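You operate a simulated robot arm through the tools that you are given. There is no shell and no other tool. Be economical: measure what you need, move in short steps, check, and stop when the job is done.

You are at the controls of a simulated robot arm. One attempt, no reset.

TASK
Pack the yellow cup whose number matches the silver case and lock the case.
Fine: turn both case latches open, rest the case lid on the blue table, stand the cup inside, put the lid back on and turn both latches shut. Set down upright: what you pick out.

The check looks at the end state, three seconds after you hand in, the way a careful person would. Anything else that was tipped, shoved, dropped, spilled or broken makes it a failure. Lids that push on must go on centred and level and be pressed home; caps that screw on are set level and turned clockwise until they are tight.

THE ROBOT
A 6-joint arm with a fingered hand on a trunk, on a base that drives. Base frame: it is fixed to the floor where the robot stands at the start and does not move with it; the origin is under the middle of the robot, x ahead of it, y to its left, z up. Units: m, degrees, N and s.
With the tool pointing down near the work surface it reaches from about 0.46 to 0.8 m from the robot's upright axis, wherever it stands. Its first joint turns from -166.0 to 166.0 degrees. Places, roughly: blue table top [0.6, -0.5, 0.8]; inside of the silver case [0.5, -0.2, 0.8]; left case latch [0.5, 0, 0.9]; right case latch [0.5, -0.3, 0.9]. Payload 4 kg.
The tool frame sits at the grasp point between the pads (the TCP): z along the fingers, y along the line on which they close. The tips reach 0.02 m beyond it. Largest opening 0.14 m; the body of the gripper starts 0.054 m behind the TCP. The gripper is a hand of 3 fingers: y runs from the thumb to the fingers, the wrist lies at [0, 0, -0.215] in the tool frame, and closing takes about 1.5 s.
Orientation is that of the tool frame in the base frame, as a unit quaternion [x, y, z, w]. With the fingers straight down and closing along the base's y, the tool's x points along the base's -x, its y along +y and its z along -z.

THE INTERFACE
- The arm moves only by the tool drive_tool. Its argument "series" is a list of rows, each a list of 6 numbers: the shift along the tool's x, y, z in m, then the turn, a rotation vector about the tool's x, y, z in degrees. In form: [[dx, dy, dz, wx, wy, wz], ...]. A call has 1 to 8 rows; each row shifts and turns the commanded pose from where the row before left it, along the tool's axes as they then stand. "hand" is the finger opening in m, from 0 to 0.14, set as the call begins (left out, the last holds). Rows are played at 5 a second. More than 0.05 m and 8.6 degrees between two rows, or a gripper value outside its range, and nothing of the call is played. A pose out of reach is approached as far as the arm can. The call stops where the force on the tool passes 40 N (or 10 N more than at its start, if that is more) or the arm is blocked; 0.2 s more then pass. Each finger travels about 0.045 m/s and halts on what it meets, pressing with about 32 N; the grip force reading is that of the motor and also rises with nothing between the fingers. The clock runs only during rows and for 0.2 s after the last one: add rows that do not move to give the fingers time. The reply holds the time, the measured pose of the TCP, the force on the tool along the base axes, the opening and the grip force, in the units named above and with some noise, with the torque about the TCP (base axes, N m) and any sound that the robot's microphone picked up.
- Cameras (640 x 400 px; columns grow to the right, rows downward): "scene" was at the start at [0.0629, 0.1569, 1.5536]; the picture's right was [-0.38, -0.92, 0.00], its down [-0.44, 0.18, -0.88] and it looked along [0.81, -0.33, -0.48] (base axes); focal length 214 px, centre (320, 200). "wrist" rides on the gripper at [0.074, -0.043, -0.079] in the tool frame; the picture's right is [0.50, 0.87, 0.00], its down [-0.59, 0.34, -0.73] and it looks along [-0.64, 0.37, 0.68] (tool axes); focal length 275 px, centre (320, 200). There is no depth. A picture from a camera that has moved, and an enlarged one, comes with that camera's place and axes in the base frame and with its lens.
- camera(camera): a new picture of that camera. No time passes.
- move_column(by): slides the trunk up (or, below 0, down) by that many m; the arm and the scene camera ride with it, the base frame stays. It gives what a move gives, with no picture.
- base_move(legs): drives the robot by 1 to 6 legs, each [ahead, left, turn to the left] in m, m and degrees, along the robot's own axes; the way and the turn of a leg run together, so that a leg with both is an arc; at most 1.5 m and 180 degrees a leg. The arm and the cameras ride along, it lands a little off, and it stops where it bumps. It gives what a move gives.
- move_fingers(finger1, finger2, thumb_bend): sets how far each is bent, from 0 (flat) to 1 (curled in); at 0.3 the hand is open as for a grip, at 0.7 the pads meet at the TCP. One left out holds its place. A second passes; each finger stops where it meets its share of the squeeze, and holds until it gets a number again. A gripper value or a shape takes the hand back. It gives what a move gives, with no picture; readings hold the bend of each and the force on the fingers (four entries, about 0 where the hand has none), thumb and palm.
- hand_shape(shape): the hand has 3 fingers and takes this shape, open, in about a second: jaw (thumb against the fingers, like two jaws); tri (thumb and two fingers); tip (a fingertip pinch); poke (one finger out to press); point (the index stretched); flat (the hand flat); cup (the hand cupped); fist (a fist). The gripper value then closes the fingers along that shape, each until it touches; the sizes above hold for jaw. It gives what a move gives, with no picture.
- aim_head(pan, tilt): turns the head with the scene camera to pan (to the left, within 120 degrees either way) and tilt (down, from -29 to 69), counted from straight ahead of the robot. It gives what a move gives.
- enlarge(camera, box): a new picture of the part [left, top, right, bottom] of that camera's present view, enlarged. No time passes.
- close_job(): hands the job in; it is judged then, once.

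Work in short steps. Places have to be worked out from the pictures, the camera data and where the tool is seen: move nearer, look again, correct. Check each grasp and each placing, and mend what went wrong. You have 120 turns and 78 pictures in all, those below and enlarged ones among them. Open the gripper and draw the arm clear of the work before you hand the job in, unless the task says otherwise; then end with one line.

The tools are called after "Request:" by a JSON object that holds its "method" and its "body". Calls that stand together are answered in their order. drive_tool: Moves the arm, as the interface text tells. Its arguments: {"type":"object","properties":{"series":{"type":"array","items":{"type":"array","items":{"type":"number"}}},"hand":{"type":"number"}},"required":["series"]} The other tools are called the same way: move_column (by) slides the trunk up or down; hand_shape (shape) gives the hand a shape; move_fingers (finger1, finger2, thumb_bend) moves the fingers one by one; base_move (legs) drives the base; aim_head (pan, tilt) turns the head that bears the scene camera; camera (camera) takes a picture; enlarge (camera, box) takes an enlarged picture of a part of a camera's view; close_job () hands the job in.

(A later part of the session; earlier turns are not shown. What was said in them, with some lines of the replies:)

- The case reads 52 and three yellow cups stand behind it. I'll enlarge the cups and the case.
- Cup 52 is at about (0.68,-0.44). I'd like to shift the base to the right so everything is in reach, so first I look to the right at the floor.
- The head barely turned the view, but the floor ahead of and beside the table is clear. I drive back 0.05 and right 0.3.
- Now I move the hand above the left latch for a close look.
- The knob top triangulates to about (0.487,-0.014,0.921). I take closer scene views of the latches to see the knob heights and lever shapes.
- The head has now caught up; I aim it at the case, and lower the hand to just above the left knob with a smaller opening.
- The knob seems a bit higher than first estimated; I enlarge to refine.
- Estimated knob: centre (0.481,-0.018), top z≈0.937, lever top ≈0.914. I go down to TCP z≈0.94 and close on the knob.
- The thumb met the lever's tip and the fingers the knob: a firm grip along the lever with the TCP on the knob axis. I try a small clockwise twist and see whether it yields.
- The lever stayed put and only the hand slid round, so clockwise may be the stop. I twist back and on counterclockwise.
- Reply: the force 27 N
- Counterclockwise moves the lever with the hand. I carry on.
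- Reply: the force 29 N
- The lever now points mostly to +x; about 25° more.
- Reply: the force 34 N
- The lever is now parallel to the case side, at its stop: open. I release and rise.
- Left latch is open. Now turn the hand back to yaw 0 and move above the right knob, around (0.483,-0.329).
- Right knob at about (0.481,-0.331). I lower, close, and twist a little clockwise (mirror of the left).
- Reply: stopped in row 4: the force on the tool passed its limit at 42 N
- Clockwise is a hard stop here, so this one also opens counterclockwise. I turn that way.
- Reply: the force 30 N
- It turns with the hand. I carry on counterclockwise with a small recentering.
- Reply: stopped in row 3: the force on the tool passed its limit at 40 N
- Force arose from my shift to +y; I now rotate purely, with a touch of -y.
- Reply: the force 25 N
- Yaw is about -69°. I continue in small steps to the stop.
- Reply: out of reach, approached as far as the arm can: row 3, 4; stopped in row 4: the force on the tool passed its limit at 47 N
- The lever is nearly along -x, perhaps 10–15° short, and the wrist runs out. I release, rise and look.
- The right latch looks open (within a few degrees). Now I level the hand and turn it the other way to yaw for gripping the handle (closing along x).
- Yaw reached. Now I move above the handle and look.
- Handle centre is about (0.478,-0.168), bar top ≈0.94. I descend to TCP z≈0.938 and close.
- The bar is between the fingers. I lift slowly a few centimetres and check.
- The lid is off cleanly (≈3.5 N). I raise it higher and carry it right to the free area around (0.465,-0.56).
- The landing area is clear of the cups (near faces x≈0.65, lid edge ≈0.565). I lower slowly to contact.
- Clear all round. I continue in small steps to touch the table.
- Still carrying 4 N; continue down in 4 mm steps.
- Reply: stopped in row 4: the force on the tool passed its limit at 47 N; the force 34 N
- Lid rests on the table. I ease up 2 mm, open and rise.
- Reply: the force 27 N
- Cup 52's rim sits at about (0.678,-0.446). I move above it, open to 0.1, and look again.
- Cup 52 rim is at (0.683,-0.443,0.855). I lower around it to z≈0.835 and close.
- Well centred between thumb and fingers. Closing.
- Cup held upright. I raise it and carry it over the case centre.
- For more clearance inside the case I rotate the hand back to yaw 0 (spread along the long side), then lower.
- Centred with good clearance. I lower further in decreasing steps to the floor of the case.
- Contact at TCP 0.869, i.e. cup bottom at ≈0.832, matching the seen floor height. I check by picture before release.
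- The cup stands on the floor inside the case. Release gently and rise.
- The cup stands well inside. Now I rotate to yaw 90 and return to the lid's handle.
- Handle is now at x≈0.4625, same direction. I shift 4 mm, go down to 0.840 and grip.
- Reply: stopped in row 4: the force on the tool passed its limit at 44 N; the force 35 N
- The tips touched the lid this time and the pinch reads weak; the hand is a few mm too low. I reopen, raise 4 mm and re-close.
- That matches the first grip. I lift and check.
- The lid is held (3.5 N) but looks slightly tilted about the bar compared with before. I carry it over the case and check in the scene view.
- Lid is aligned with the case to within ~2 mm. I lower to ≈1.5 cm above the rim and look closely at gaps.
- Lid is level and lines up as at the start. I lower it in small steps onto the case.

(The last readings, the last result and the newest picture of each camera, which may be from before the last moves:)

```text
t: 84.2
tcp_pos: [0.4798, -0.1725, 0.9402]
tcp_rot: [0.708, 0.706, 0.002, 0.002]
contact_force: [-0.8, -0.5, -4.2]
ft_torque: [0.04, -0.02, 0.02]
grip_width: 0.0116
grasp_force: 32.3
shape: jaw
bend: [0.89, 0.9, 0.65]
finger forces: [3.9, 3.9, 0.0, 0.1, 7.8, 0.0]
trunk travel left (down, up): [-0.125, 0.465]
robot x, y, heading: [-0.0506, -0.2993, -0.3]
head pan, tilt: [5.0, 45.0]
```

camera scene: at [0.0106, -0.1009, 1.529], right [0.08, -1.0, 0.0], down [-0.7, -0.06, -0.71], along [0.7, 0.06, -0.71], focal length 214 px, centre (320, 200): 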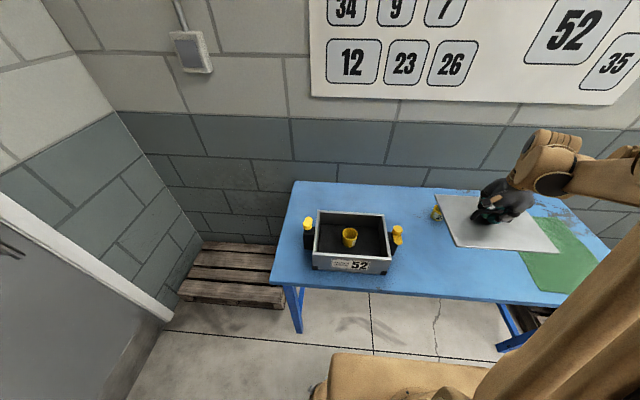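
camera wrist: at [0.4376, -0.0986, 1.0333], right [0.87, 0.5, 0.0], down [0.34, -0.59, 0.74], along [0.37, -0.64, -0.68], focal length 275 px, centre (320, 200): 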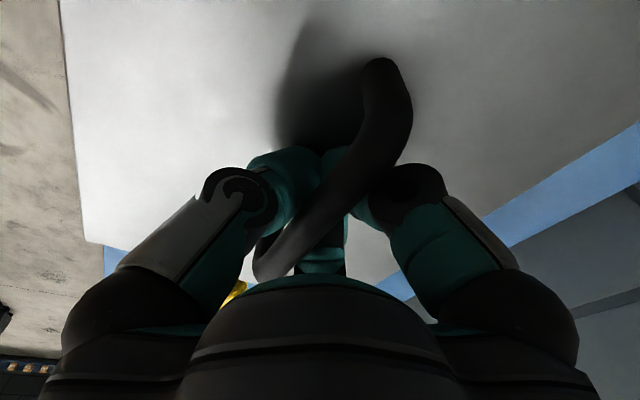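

Still free at 0.940; continue 1–2 mm at a time.

Request:
{"method": "drive_tool", "body": {"series": [[0, 0, 0.0015, 0, 0, 0], [0, 0, 0.0015, 0, 0, 0], [0, 0, 0, 0, 0, 0]]}}

Request:
{"method": "enlarge", "body": {"camera": "scene", "box": [290, 190, 400, 270]}}

```text
t: 85.0
tcp_pos: [0.4792, -0.1714, 0.9368]
tcp_rot: [0.709, 0.706, 0.0, 0.002]
contact_force: [0.3, 0.2, -4.3]
ft_torque: [0.01, -0.03, 0.03]
grip_width: 0.0117
grasp_force: 32.0
shape: jaw
bend: [0.89, 0.9, 0.65]
finger forces: [3.8, 4.0, 0.1, 0.0, 7.9, 0.0]
trunk travel left (down, up): [-0.125, 0.465]
robot x, y, heading: [-0.0491, -0.2996, -0.3]
head pan, tilt: [5.0, 45.0]
```

```text
5.00 times, centred on (345, 230) of scene
camera zoom: at [0.0111, -0.1006, 1.5289], right [0.08, -1.0, 0.0], down [-0.7, -0.06, -0.71], along [0.7, 0.06, -0.71], focal length 1072 px, centre (195, 50)
```

zoom: 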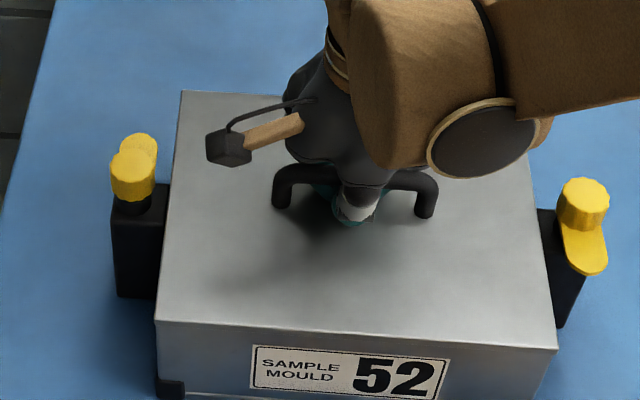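

Nearly closed, lined up. Continue down to contact.

Request:
{"method": "drive_tool", "body": {"series": [[0, 0, 0.0015, 0, 0, 0], [0, 0, 0.0015, 0, 0, 0], [0, 0, 0.0015, 0, 0, 0], [0, 0, 0, 0, 0, 0]]}}

```text
t: 86.0
tcp_pos: [0.479, -0.172, 0.9338]
tcp_rot: [0.708, 0.706, 0.0, 0.001]
contact_force: [2.5, -0.8, 1.5]
ft_torque: [0.0, 0.04, -0.04]
grip_width: 0.0116
grasp_force: 32.0
shape: jaw
bend: [0.89, 0.9, 0.65]
finger forces: [2.7, 2.6, 0.0, 0.1, 3.5, 0.0]
trunk travel left (down, up): [-0.125, 0.465]
robot x, y, heading: [-0.0499, -0.2996, -0.2]
head pan, tilt: [5.0, 45.0]
```

It has landed. A little more to press it home, then release.

Request:
{"method": "drive_tool", "body": {"series": [[0, 0, 0.001, 0, 0, 0], [0, 0, 0.001, 0, 0, 0], [0, 0, 0, 0, 0, 0]]}}

Request:
{"method": "drive_tool", "body": {"series": [[0, 0, -0.002, 0, 0, 0], [0, 0, 0, 0, 0, 0], [0, 0, 0, 0, 0, 0], [0, 0, 0, 0, 0, 0], [0, 0, 0, 0, 0, 0], [0, 0, 0, 0, 0, 0]], "hand": 0.08}}

Request:
{"method": "drive_tool", "body": {"series": [[0, 0, -0.02, 0, 0, 0], [0, 0, -0.03, 0, 0, 0], [0, 0, -0.04, 0, 0, 0], [0, 0, -0.04, 0, 0, 0]]}}

Request:
{"method": "enlarge", "body": {"camera": "scene", "box": [290, 190, 400, 270]}}

```text
t: 86.8
tcp_pos: [0.4768, -0.1722, 0.9315]
tcp_rot: [0.708, 0.706, 0.001, 0.002]
contact_force: [4.1, -0.5, 23.9]
ft_torque: [-0.02, 0.29, 0.02]
grip_width: 0.012
grasp_force: 32.0
shape: jaw
bend: [0.9, 0.9, 0.65]
finger forces: [4.0, 4.0, 0.0, 0.1, 1.4, 0.0]
trunk travel left (down, up): [-0.125, 0.465]
robot x, y, heading: [-0.0507, -0.3004, -0.2]
head pan, tilt: [5.0, 45.0]
```

```text
t: 88.2
tcp_pos: [0.4778, -0.173, 0.9349]
tcp_rot: [0.708, 0.706, 0.001, 0.003]
contact_force: [-0.6, -1.4, 27.3]
ft_torque: [-0.01, 0.43, 0.06]
grip_width: 0.0743
grasp_force: 0.0
shape: jaw
bend: [0.32, 0.32, 0.32]
finger forces: [6.8, 6.4, 0.1, 0.0, 13.8, 0.0]
trunk travel left (down, up): [-0.125, 0.465]
robot x, y, heading: [-0.0485, -0.2994, -0.2]
head pan, tilt: [5.0, 45.0]
```

```text
t: 89.2
tcp_pos: [0.4795, -0.1732, 1.0641]
tcp_rot: [0.708, 0.706, 0.0, 0.002]
contact_force: [-0.2, -0.7, -1.1]
ft_torque: [-0.01, 0.01, -0.01]
grip_width: 0.0796
grasp_force: 0.1
shape: jaw
bend: [0.31, 0.31, 0.3]
finger forces: [0.1, 0.1, 0.0, 0.0, 0.1, 0.0]
trunk travel left (down, up): [-0.125, 0.465]
robot x, y, heading: [-0.0524, -0.3006, -0.4]
head pan, tilt: [5.0, 45.0]
```

```text
5.00 times, centred on (345, 230) of scene
camera zoom: at [0.0102, -0.1008, 1.529], right [0.08, -1.0, 0.0], down [-0.7, -0.06, -0.71], along [0.7, 0.06, -0.71], focal length 1072 px, centre (195, 50)
```

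zoom: 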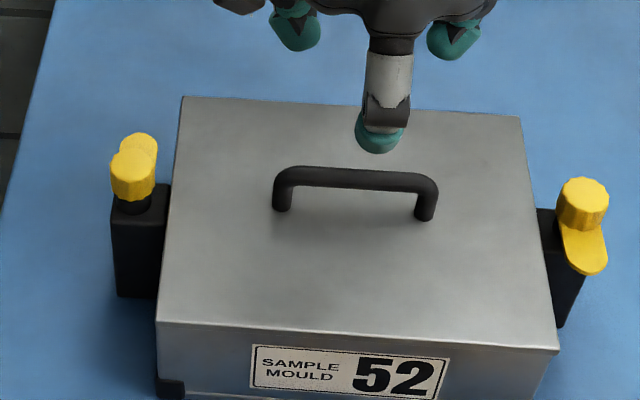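

The lid sits exactly as at the start. Next the left latch: rotate hand to yaw 0 and move above the left knob.

Request:
{"method": "drive_tool", "body": {"series": [[0, 0, 0, 0, 0, -8.2], [0, 0, 0, 0, 0, -8.2], [0, 0, 0, 0, 0, -8.2], [0, 0, 0, 0, 0, -8.2], [0, 0, 0, 0, 0, -8.2], [0, 0, 0, 0, 0, -8.2], [0, 0, 0, 0, 0, -8.2], [0, 0, 0, 0, 0, -8.2]]}}

Request:
{"method": "drive_tool", "body": {"series": [[0, 0, 0, 0, 0, -8.2], [0, 0, 0, 0, 0, -8.2], [0, 0, 0, 0, 0, -8.2], [0, 0.04, 0, 0, 0, 0], [0, 0.04, 0, 0, 0, 0], [0, 0.04, 0, 0, 0, 0], [-0.001, 0.035, 0.0, 0, 0, 0], [0, 0, 0.04, 0, 0, 0]]}}

Request:
{"method": "drive_tool", "body": {"series": [[0, 0, 0.04, 0, 0, 0], [0, 0, 0.0, 0, 0, 0]]}}

Request:
{"method": "enlarge", "body": {"camera": "wrist", "box": [160, 0, 480, 200]}}

```text
t: 91.0
tcp_pos: [0.4794, -0.1725, 1.0626]
tcp_rot: [0.211, 0.977, -0.002, 0.001]
contact_force: [-0.3, -1.0, -0.7]
ft_torque: [0.0, 0.0, -0.05]
grip_width: 0.0793
grasp_force: 0.0
shape: jaw
bend: [0.31, 0.31, 0.3]
finger forces: [0.0, 0.0, 0.0, 0.0, 0.0, 0.0]
trunk travel left (down, up): [-0.125, 0.465]
robot x, y, heading: [-0.0508, -0.3012, -0.2]
head pan, tilt: [5.0, 45.0]
```

```text
t: 92.8
tcp_pos: [0.4805, -0.0176, 1.0224]
tcp_rot: [0.001, 1.0, -0.001, 0.002]
contact_force: [-0.4, 0.6, 0.5]
ft_torque: [0.03, 0.01, 0.01]
grip_width: 0.0795
grasp_force: 0.0
shape: jaw
bend: [0.31, 0.31, 0.3]
finger forces: [0.1, 0.1, 0.0, 0.0, 0.1, 0.1]
trunk travel left (down, up): [-0.125, 0.465]
robot x, y, heading: [-0.0522, -0.3019, -0.1]
head pan, tilt: [5.0, 45.0]
```

```text
t: 93.4
tcp_pos: [0.4805, -0.0164, 0.9808]
tcp_rot: [0.0, 1.0, -0.001, 0.002]
contact_force: [-0.7, 0.4, -0.4]
ft_torque: [-0.01, 0.03, 0.03]
grip_width: 0.0798
grasp_force: 0.0
shape: jaw
bend: [0.31, 0.31, 0.3]
finger forces: [0.1, 0.1, 0.1, 0.0, 0.1, 0.0]
trunk travel left (down, up): [-0.125, 0.465]
robot x, y, heading: [-0.0481, -0.2989, -0.2]
head pan, tilt: [5.0, 45.0]
```

```text
2.00 times, centred on (320, 100) of wrist
camera zoom: at [0.4065, -0.0598, 1.0606], right [-0.5, 0.87, 0.0], down [0.59, 0.34, 0.74], along [0.64, 0.37, -0.68], focal length 551 px, centre (320, 400)
```

zoom: 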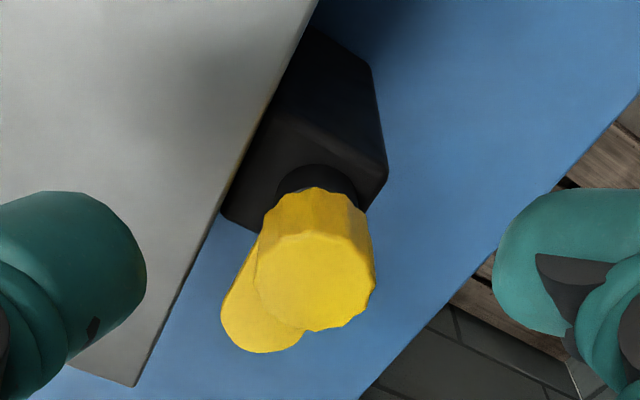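

Knob confirmed at (0.481,-0.018). I lower and close on it, then turn clockwise.

Request:
{"method": "drive_tool", "body": {"series": [[-0.0005, -0.0015, 0.014, 0, 0, 0], [0, 0, 0.014, 0, 0, 0], [0, 0, 0.012, 0, 0, 0]]}}

Request:
{"method": "drive_tool", "body": {"series": [[0, 0, 0, 0, 0, 0], [0, 0, 0, 0, 0, 0], [0, 0, 0, 0, 0, 0], [0, 0, 0, 0, 0, 0], [0, 0, 0, 0, 0, 0], [0, 0, 0, 0, 0, 0]], "hand": 0.01}}

Request:
{"method": "drive_tool", "body": {"series": [[0, 0, 0, 0, 0, 6], [0, 0, 0, 0, 0, 6], [0, 0, 0, 0, 0, 6], [0, 0, 0, 0, 0, 6], [0, 0, 0, 0, 0, 6]]}}

Request:
{"method": "enlarge", "body": {"camera": "wrist", "box": [160, 40, 480, 240]}}

```text
t: 94.2
tcp_pos: [0.4821, -0.0192, 0.9426]
tcp_rot: [0.0, 1.0, -0.001, 0.001]
contact_force: [0.7, 0.2, -0.4]
ft_torque: [0.01, 0.02, 0.04]
grip_width: 0.0796
grasp_force: 0.0
shape: jaw
bend: [0.31, 0.31, 0.3]
finger forces: [0.0, 0.0, 0.0, 0.1, 0.0, 0.0]
trunk travel left (down, up): [-0.125, 0.465]
robot x, y, heading: [-0.0525, -0.3005, -0.1]
head pan, tilt: [5.0, 45.0]
```

```text
t: 95.6
tcp_pos: [0.4808, -0.0179, 0.9429]
tcp_rot: [0.001, 1.0, -0.002, 0.002]
contact_force: [-8.1, 4.2, -12.0]
ft_torque: [0.05, 0.08, -0.01]
grip_width: 0.0257
grasp_force: 32.3
shape: jaw
bend: [0.5, 0.97, 0.5]
finger forces: [28.1, 22.5, 0.0, 0.0, 27.4, 0.1]
trunk travel left (down, up): [-0.125, 0.465]
robot x, y, heading: [-0.0471, -0.3023, 0.0]
head pan, tilt: [5.0, 45.0]
```

```text
t: 96.8
tcp_pos: [0.4822, -0.0189, 0.9419]
tcp_rot: [0.26, 0.966, -0.001, 0.002]
contact_force: [-3.7, -1.6, -9.5]
ft_torque: [-0.1, 0.1, 0.01]
grip_width: 0.0254
grasp_force: 31.6
shape: jaw
bend: [0.5, 0.97, 0.5]
finger forces: [27.0, 23.7, 0.1, 0.0, 31.5, 0.1]
trunk travel left (down, up): [-0.125, 0.465]
robot x, y, heading: [-0.0482, -0.2981, -0.3]
head pan, tilt: [5.0, 45.0]
```

```text
2.00 times, centred on (320, 140) of wrist
camera zoom: at [0.3969, -0.0192, 1.0214], right [0.0, 1.0, 0.0], down [0.68, 0.0, 0.74], along [0.74, 0.0, -0.68], focal length 551 px, centre (320, 320)
```

zoom: 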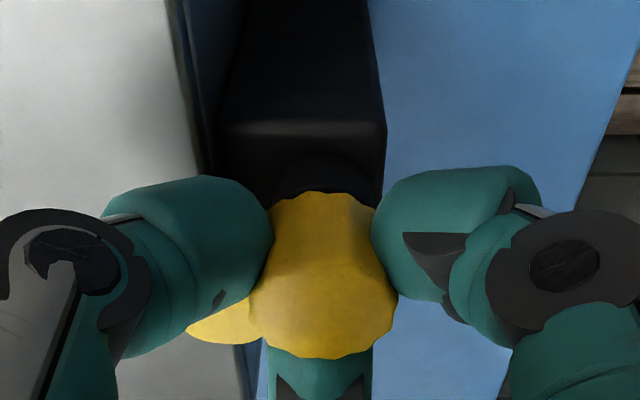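

Lever follows. Continue clockwise.

Request:
{"method": "drive_tool", "body": {"series": [[0, 0, 0, 0, 0, 8], [0, 0, 0, 0, 0, 8], [0, 0, 0, 0, 0, 8], [0, 0, 0, 0, 0, 8], [0, 0, 0, 0, 0, 8]]}}

Request:
{"method": "drive_tool", "body": {"series": [[0, 0, 0, 0, 0, 6], [0, 0, 0, 0, 0, 6], [0, 0, 0, 0, 0, 5], [0, 0, 0, 0, 0, 5]]}}

Request:
{"method": "enlarge", "body": {"camera": "wrist", "box": [160, 40, 480, 240]}}

Request:
{"method": "enlarge", "body": {"camera": "scene", "box": [290, 190, 400, 270]}}

```text
t: 98.0
tcp_pos: [0.4817, -0.0189, 0.9426]
tcp_rot: [0.575, 0.818, -0.001, 0.002]
contact_force: [-7.9, -12.8, -9.7]
ft_torque: [-0.17, 0.21, 0.07]
grip_width: 0.0255
grasp_force: 32.4
shape: jaw
bend: [0.5, 0.97, 0.5]
finger forces: [25.5, 25.9, 0.0, 0.1, 35.6, 0.1]
trunk travel left (down, up): [-0.125, 0.465]
robot x, y, heading: [-0.0529, -0.3026, -0.2]
head pan, tilt: [5.0, 45.0]
```

```text
t: 99.0
tcp_pos: [0.4807, -0.0179, 0.9434]
tcp_rot: [0.72, 0.694, 0.001, 0.002]
contact_force: [-0.3, -8.6, 0.0]
ft_torque: [-0.16, 0.07, 1.01]
grip_width: 0.0252
grasp_force: 32.2
shape: jaw
bend: [0.97, 0.97, 0.5]
finger forces: [26.2, 31.8, 0.0, 0.0, 33.0, 0.0]
trunk travel left (down, up): [-0.125, 0.465]
robot x, y, heading: [-0.0516, -0.3016, -0.4]
head pan, tilt: [5.0, 45.0]
```

```text
2.00 times, centred on (320, 140) of wrist
camera zoom: at [0.4412, 0.056, 1.0217], right [0.88, 0.47, 0.0], down [0.32, -0.6, 0.74], along [0.35, -0.65, -0.68], focal length 551 px, centre (320, 320)
```

zoom: 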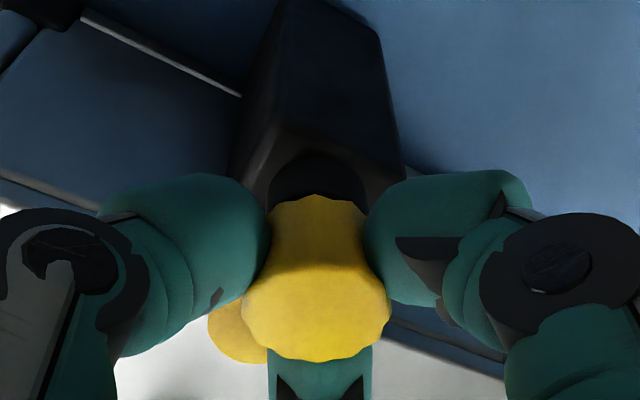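

```text
5.00 times, centred on (345, 230) of scene
camera zoom: at [0.0108, -0.1018, 1.5292], right [0.08, -1.0, 0.0], down [-0.7, -0.06, -0.71], along [0.7, 0.06, -0.71], focal length 1072 px, centre (195, 50)
```

zoom: 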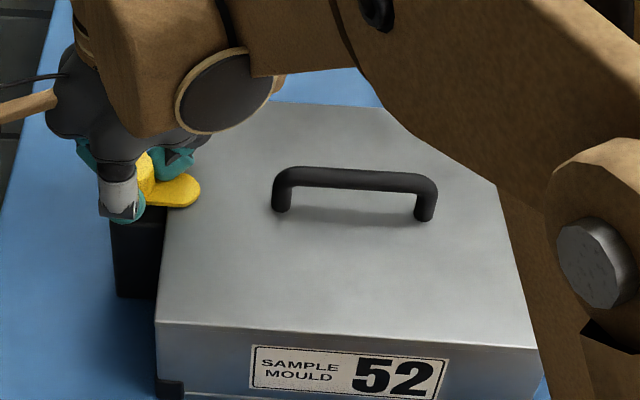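

Left latch is over the lid, hard against its stop (1 Nm). I release, rise, turn back to yaw 0 and go to the right knob.

Request:
{"method": "drive_tool", "body": {"series": [[0, 0, 0, 0, 0, -2], [0, 0, 0, 0, 0, 0], [0, 0, 0, 0, 0, 0], [0, 0, 0, 0, 0, 0], [0, 0, -0.04, 0, 0, 0], [0, 0, -0.04, 0, 0, 0], [0, 0, -0.04, 0, 0, 0]], "hand": 0.08}}

Request:
{"method": "drive_tool", "body": {"series": [[0, 0, 0, 0, 0, -8.2], [0, 0, 0, 0, 0, -8.2], [0, 0, 0, 0, 0, -8.2], [0, 0, 0, 0, 0, -8.2], [0, 0, 0, 0, 0, -8.2], [0, 0, 0, 0, 0, -8.2], [0, 0, 0, 0, 0, -8.2], [0, 0, 0, 0, 0, -8.2]]}}

Request:
{"method": "drive_tool", "body": {"series": [[0, 0, 0, 0, 0, -8.2], [0, 0, 0, 0, 0, -8.2], [0, 0, 0, 0, 0, -8.2], [0, -0.045, 0, 0, 0, 0], [0, -0.045, 0, 0, 0, 0], [0, -0.045, 0, 0, 0, 0], [0, -0.045, 0, 0, 0, 0], [0, -0.045, 0, 0, 0, 0]]}}

Request:
{"method": "drive_tool", "body": {"series": [[0, -0.045, 0, 0, 0, 0], [0, -0.043, 0, 0, 0, 0], [0, 0, 0.04, 0, 0, 0], [0, 0, 0.04, 0, 0, 0], [0, 0, 0, 0, 0, 0]]}}

Request:
{"method": "enlarge", "body": {"camera": "wrist", "box": [160, 0, 480, 200]}}

```text
t: 100.6
tcp_pos: [0.4791, -0.0185, 1.0624]
tcp_rot: [0.707, 0.707, 0.0, 0.002]
contact_force: [-0.3, -0.4, 0.6]
ft_torque: [-0.01, 0.02, 0.03]
grip_width: 0.0794
grasp_force: 0.0
shape: jaw
bend: [0.31, 0.31, 0.3]
finger forces: [0.1, 0.1, 0.0, 0.1, 0.0, 0.0]
trunk travel left (down, up): [-0.125, 0.465]
robot x, y, heading: [-0.0538, -0.2977, -0.2]
head pan, tilt: [5.0, 45.0]
```

```text
t: 102.4
tcp_pos: [0.4803, -0.0181, 1.0625]
tcp_rot: [0.21, 0.978, 0.0, 0.002]
contact_force: [-0.3, -0.7, 1.1]
ft_torque: [0.04, 0.02, 0.04]
grip_width: 0.0793
grasp_force: 0.1
shape: jaw
bend: [0.31, 0.31, 0.3]
finger forces: [0.0, 0.0, 0.0, 0.0, 0.0, 0.0]
trunk travel left (down, up): [-0.125, 0.465]
robot x, y, heading: [-0.0527, -0.2991, -0.2]
head pan, tilt: [5.0, 45.0]
```

```text
t: 104.2
tcp_pos: [0.4796, -0.2451, 1.0653]
tcp_rot: [-0.002, 1.0, -0.001, 0.002]
contact_force: [0.2, -0.5, 0.0]
ft_torque: [0.04, 0.0, 0.02]
grip_width: 0.0795
grasp_force: 0.1
shape: jaw
bend: [0.31, 0.31, 0.3]
finger forces: [0.0, 0.0, 0.0, 0.0, 0.1, 0.0]
trunk travel left (down, up): [-0.125, 0.465]
robot x, y, heading: [-0.0509, -0.2986, -0.1]
head pan, tilt: [5.0, 45.0]
```

```text
t: 105.4
tcp_pos: [0.4821, -0.3337, 0.9849]
tcp_rot: [-0.002, 1.0, -0.001, 0.002]
contact_force: [0.2, -0.8, 0.0]
ft_torque: [0.01, -0.01, 0.0]
grip_width: 0.0797
grasp_force: 0.0
shape: jaw
bend: [0.31, 0.31, 0.3]
finger forces: [0.0, 0.0, 0.0, 0.0, 0.0, 0.1]
trunk travel left (down, up): [-0.125, 0.465]
robot x, y, heading: [-0.0485, -0.3002, -0.2]
head pan, tilt: [5.0, 45.0]
```

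```text
2.00 times, centred on (320, 100) of wrist
camera zoom: at [0.4088, -0.3769, 1.0645], right [-0.5, 0.86, 0.0], down [0.58, 0.34, 0.74], along [0.64, 0.37, -0.68], focal length 551 px, centre (320, 400)
```

zoom: 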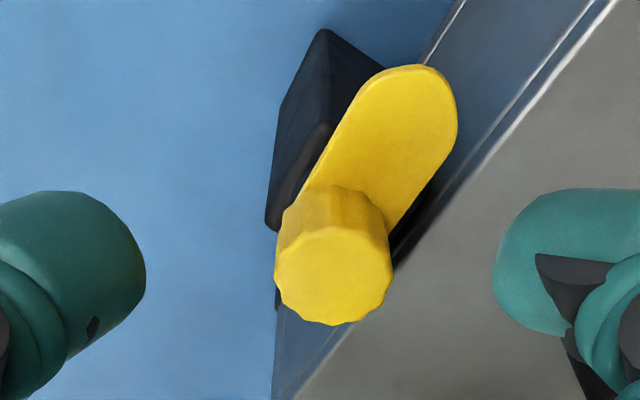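

Right knob at (0.4806,-0.3314). I lower, grip, and turn clockwise.

Request:
{"method": "drive_tool", "body": {"series": [[0.0012, 0.002, 0.015, 0, 0, 0], [0, 0, 0.015, 0, 0, 0], [0, 0, 0.013, 0, 0, 0]]}}

Request:
{"method": "drive_tool", "body": {"series": [[0, 0, 0, 0, 0, 0], [0, 0, 0, 0, 0, 0], [0, 0, 0, 0, 0, 0], [0, 0, 0, 0, 0, 0], [0, 0, 0, 0, 0, 0], [0, 0, 0, 0, 0, 0]], "hand": 0.01}}

Request:
{"method": "drive_tool", "body": {"series": [[0, 0, 0, 0, 0, 6], [0, 0, 0, 0, 0, 6], [0, 0, 0, 0, 0, 6], [0, 0, 0, 0, 0, 6], [0, 0, 0, 0, 0, 6]]}}

Request:
{"method": "enlarge", "body": {"camera": "wrist", "box": [160, 40, 480, 240]}}

```text
t: 106.2
tcp_pos: [0.4812, -0.3304, 0.9407]
tcp_rot: [-0.002, 1.0, -0.001, 0.002]
contact_force: [-0.1, -0.2, 1.0]
ft_torque: [-0.02, 0.01, 0.01]
grip_width: 0.0797
grasp_force: 0.1
shape: jaw
bend: [0.31, 0.31, 0.3]
finger forces: [0.1, 0.1, 0.0, 0.0, 0.1, 0.0]
trunk travel left (down, up): [-0.125, 0.465]
robot x, y, heading: [-0.0487, -0.2998, -0.4]
head pan, tilt: [5.0, 45.0]
```

```text
t: 107.6
tcp_pos: [0.4822, -0.3281, 0.9411]
tcp_rot: [-0.003, 1.0, -0.002, 0.002]
contact_force: [4.7, 18.3, -4.9]
ft_torque: [0.65, 0.26, -1.05]
grip_width: 0.0285
grasp_force: 32.1
shape: jaw
bend: [0.44, 0.95, 0.48]
finger forces: [38.3, 23.0, 0.0, 0.1, 28.4, 0.0]
trunk travel left (down, up): [-0.125, 0.465]
robot x, y, heading: [-0.0492, -0.2975, -0.2]
head pan, tilt: [5.0, 45.0]
```

```text
t: 108.9
tcp_pos: [0.4848, -0.3286, 0.9399]
tcp_rot: [0.257, 0.966, 0.0, 0.004]
contact_force: [17.4, 3.8, 13.3]
ft_torque: [0.14, 0.03, 0.0]
grip_width: 0.0277
grasp_force: 32.3
shape: jaw
bend: [0.48, 0.95, 0.47]
finger forces: [28.5, 25.7, 0.0, 0.0, 43.8, 0.1]
trunk travel left (down, up): [-0.125, 0.465]
robot x, y, heading: [-0.053, -0.2974, -0.1]
head pan, tilt: [5.0, 45.0]
stopped in row 5: the force on the tool passed its limit at 41 N (the readings are from after the stop); the commanded pose is now the measured one
```

```text
2.00 times, centred on (320, 140) of wrist
camera zoom: at [0.3995, -0.3297, 1.0188], right [0.0, 1.0, 0.0], down [0.67, 0.0, 0.74], along [0.74, 0.0, -0.67], focal length 551 px, centre (320, 320)
```

zoom: 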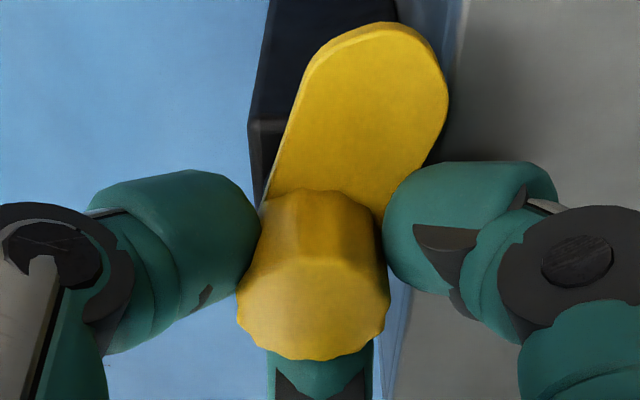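

The lever has begun to turn with the hand. I continue clockwise.

Request:
{"method": "drive_tool", "body": {"series": [[0, 0, 0, 0, 0, 6], [0, 0, 0, 0, 0, 6], [0, 0, 0, 0, 0, 6], [0, 0, 0, 0, 0, 6]]}}

Request:
{"method": "enlarge", "body": {"camera": "wrist", "box": [160, 40, 480, 240]}}

```text
t: 109.8
tcp_pos: [0.485, -0.331, 0.9397]
tcp_rot: [0.42, 0.907, 0.001, 0.003]
contact_force: [14.1, -1.4, 12.1]
ft_torque: [0.1, 0.07, -0.02]
grip_width: 0.0281
grasp_force: 32.3
shape: jaw
bend: [0.48, 0.95, 0.47]
finger forces: [28.1, 25.4, 0.0, 0.1, 44.6, 0.1]
trunk travel left (down, up): [-0.125, 0.465]
robot x, y, heading: [-0.0489, -0.3002, -0.3]
head pan, tilt: [5.0, 45.0]
stopped in row 4: the force on the tool passed its limit at 41 N (the readings are from after the stop); the commanded pose is now the measured one
```

```text
2.00 times, centred on (320, 140) of wrist
camera zoom: at [0.4052, -0.3022, 1.0185], right [0.34, 0.94, 0.0], down [0.63, -0.23, 0.74], along [0.7, -0.25, -0.67], focal length 551 px, centre (320, 320)
```

zoom: 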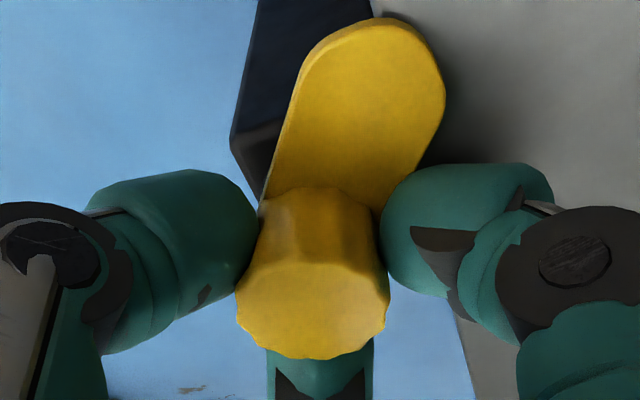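

Lever and hand move together; I continue, compensating the small off-centre grip.

Request:
{"method": "drive_tool", "body": {"series": [[-0.0004, -0.0003, 0, 0, 0, 6], [-0.0004, -0.0003, 0, 0, 0, 6], [-0.0004, -0.0003, 0, 0, 0, 6], [-0.0004, -0.0003, 0, 0, 0, 6]]}}

Request:
{"method": "drive_tool", "body": {"series": [[-0.0004, -0.0003, 0, 0, 0, 6], [-0.0004, -0.0003, 0, 0, 0, 6], [-0.0004, -0.0003, 0, 0, 0, 6], [-0.0004, -0.0003, 0, 0, 0, 6]]}}

Request:
{"method": "enlarge", "body": {"camera": "wrist", "box": [160, 40, 480, 240]}}

```text
t: 110.8
tcp_pos: [0.4847, -0.333, 0.9395]
tcp_rot: [0.601, 0.799, 0.001, 0.005]
contact_force: [27.2, -5.7, 28.0]
ft_torque: [0.39, -0.16, -0.02]
grip_width: 0.0284
grasp_force: 32.4
shape: jaw
bend: [0.48, 0.95, 0.47]
finger forces: [36.1, 30.0, 0.1, 0.1, 44.4, 0.0]
trunk travel left (down, up): [-0.125, 0.465]
robot x, y, heading: [-0.0487, -0.2985, -0.1]
head pan, tilt: [5.0, 45.0]
```

```text
t: 111.8
tcp_pos: [0.4831, -0.3344, 0.9402]
tcp_rot: [0.754, 0.657, 0.001, 0.003]
contact_force: [19.2, -7.5, 8.9]
ft_torque: [0.09, -0.25, -0.06]
grip_width: 0.028
grasp_force: 32.2
shape: jaw
bend: [0.48, 0.95, 0.47]
finger forces: [30.6, 26.3, 0.0, 0.1, 39.1, 0.0]
trunk travel left (down, up): [-0.125, 0.465]
robot x, y, heading: [-0.0534, -0.2971, -0.2]
head pan, tilt: [5.0, 45.0]
```

```text
2.00 times, centred on (320, 140) of wrist
camera zoom: at [0.4513, -0.2561, 1.0188], right [0.93, 0.38, 0.0], down [0.25, -0.63, 0.74], along [0.28, -0.68, -0.68], focal length 551 px, centre (320, 320)
```

zoom: 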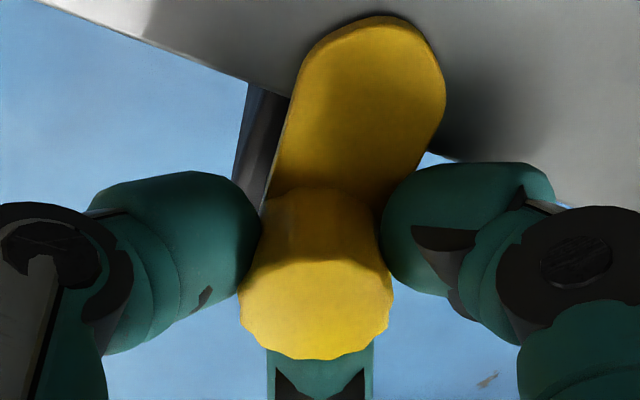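

The lever is over the lid, a few degrees short of straight. I go on to the stop.

Request:
{"method": "drive_tool", "body": {"series": [[-0.0003, -0.0002, 0, 0, 0, 4], [-0.0003, -0.0002, 0, 0, 0, 4], [0, 0, 0, 0, 0, 4], [0, 0, 0, 0, 0, 4]]}}

Request:
{"method": "enlarge", "body": {"camera": "wrist", "box": [160, 40, 480, 240]}}

```text
t: 112.8
tcp_pos: [0.4804, -0.3366, 0.9394]
tcp_rot: [0.838, 0.545, 0.002, 0.002]
contact_force: [-8.3, -15.2, -5.9]
ft_torque: [-0.1, 0.22, 0.9]
grip_width: 0.0276
grasp_force: 31.8
shape: jaw
bend: [0.48, 0.96, 0.48]
finger forces: [21.7, 23.2, 0.0, 0.1, 37.4, 0.0]
trunk travel left (down, up): [-0.125, 0.465]
robot x, y, heading: [-0.0502, -0.2996, -0.2]
head pan, tilt: [5.0, 45.0]
```

```text
2.00 times, centred on (320, 140) of wrist
camera zoom: at [0.4718, -0.2521, 1.0189], right [0.99, 0.11, 0.0], down [0.07, -0.67, 0.74], along [0.08, -0.73, -0.68], focal length 551 px, centre (320, 320)
```

zoom: 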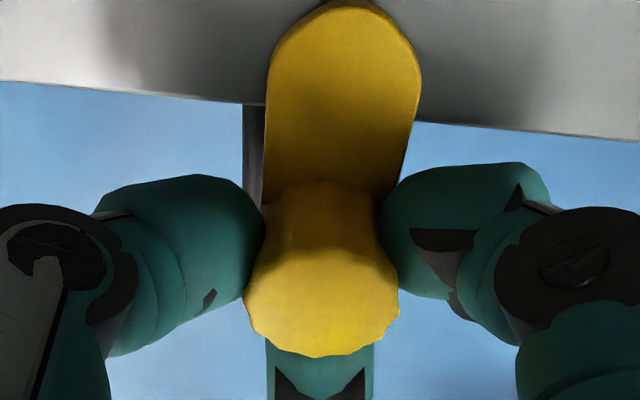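

The stop is reached (0.9 Nm) and the lever points straight over the lid. I open and rise.

Request:
{"method": "drive_tool", "body": {"series": [[0, 0, 0, 0, 0, 0], [0, 0, 0, 0, 0, 0], [0, 0, 0, 0, 0, 0], [0, 0, 0, 0, 0, 0], [0, 0, -0.04, 0, 0, 0], [0, 0, -0.04, 0, 0, 0], [0, 0, -0.04, 0, 0, 0], [0, 0, -0.04, 0, 0, 0]], "hand": 0.09}}

Request:
{"method": "drive_tool", "body": {"series": [[0, 0, -0.045, 0, 0, 0], [0, 0, -0.045, 0, 0, 0], [0, 0, -0.045, 0, 0, 0]]}}

Request:
{"method": "camera", "body": {"camera": "scene"}}

Request:
{"method": "enlarge", "body": {"camera": "scene", "box": [290, 190, 400, 270]}}

```text
t: 114.6
tcp_pos: [0.4816, -0.3365, 1.1012]
tcp_rot: [0.838, 0.546, 0.002, 0.003]
contact_force: [0.9, -0.1, 0.3]
ft_torque: [0.0, 0.02, -0.01]
grip_width: 0.0898
grasp_force: 0.1
shape: jaw
bend: [0.29, 0.29, 0.27]
finger forces: [0.0, 0.0, 0.0, 0.1, 0.0, 0.1]
trunk travel left (down, up): [-0.125, 0.465]
robot x, y, heading: [-0.051, -0.3001, -0.5]
head pan, tilt: [5.0, 45.0]
```

```text
t: 115.4
tcp_pos: [0.4803, -0.3341, 1.2364]
tcp_rot: [0.838, 0.546, 0.002, 0.003]
contact_force: [-0.1, 0.0, 0.0]
ft_torque: [0.0, 0.04, -0.01]
grip_width: 0.0894
grasp_force: 0.0
shape: jaw
bend: [0.29, 0.29, 0.27]
finger forces: [0.0, 0.0, 0.1, 0.1, 0.0, 0.0]
trunk travel left (down, up): [-0.125, 0.465]
robot x, y, heading: [-0.0498, -0.3005, -0.4]
head pan, tilt: [5.0, 45.0]
```

```text
10 pictures are left
camera scene: at [0.0109, -0.1009, 1.529], right [0.08, -1.0, 0.0], down [-0.7, -0.06, -0.71], along [0.7, 0.06, -0.71], focal length 214 px, centre (320, 200)
```

scene: 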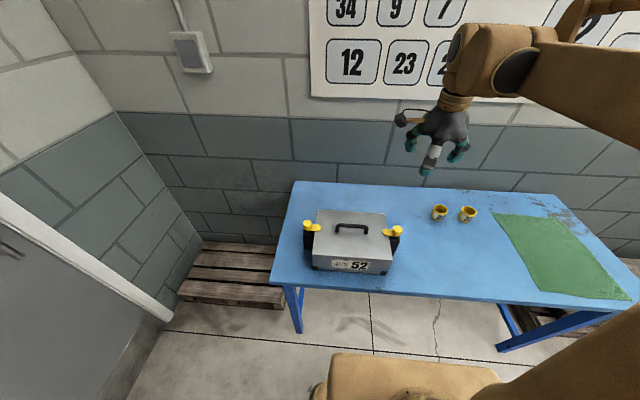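

```text
5.00 times, centred on (345, 230) of scene
camera zoom: at [0.0109, -0.1009, 1.529], right [0.08, -1.0, 0.0], down [-0.7, -0.06, -0.71], along [0.7, 0.06, -0.71], focal length 1072 px, centre (195, 50)
```

zoom: 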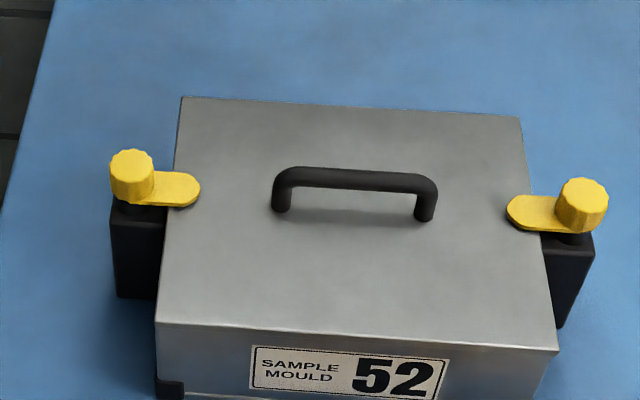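

Both latches are back where they started, the lid is seated, the other two cups are untouched, and the hand is open and clear. I hand the job in.

Request:
{"method": "close_job", "body": {}}

```text
The job is handed in.
```

Yellow cup 52 stands upright inside the silver case (number 52), the lid is back on level, both latches are turned shut to their stops, and the job is handed in.
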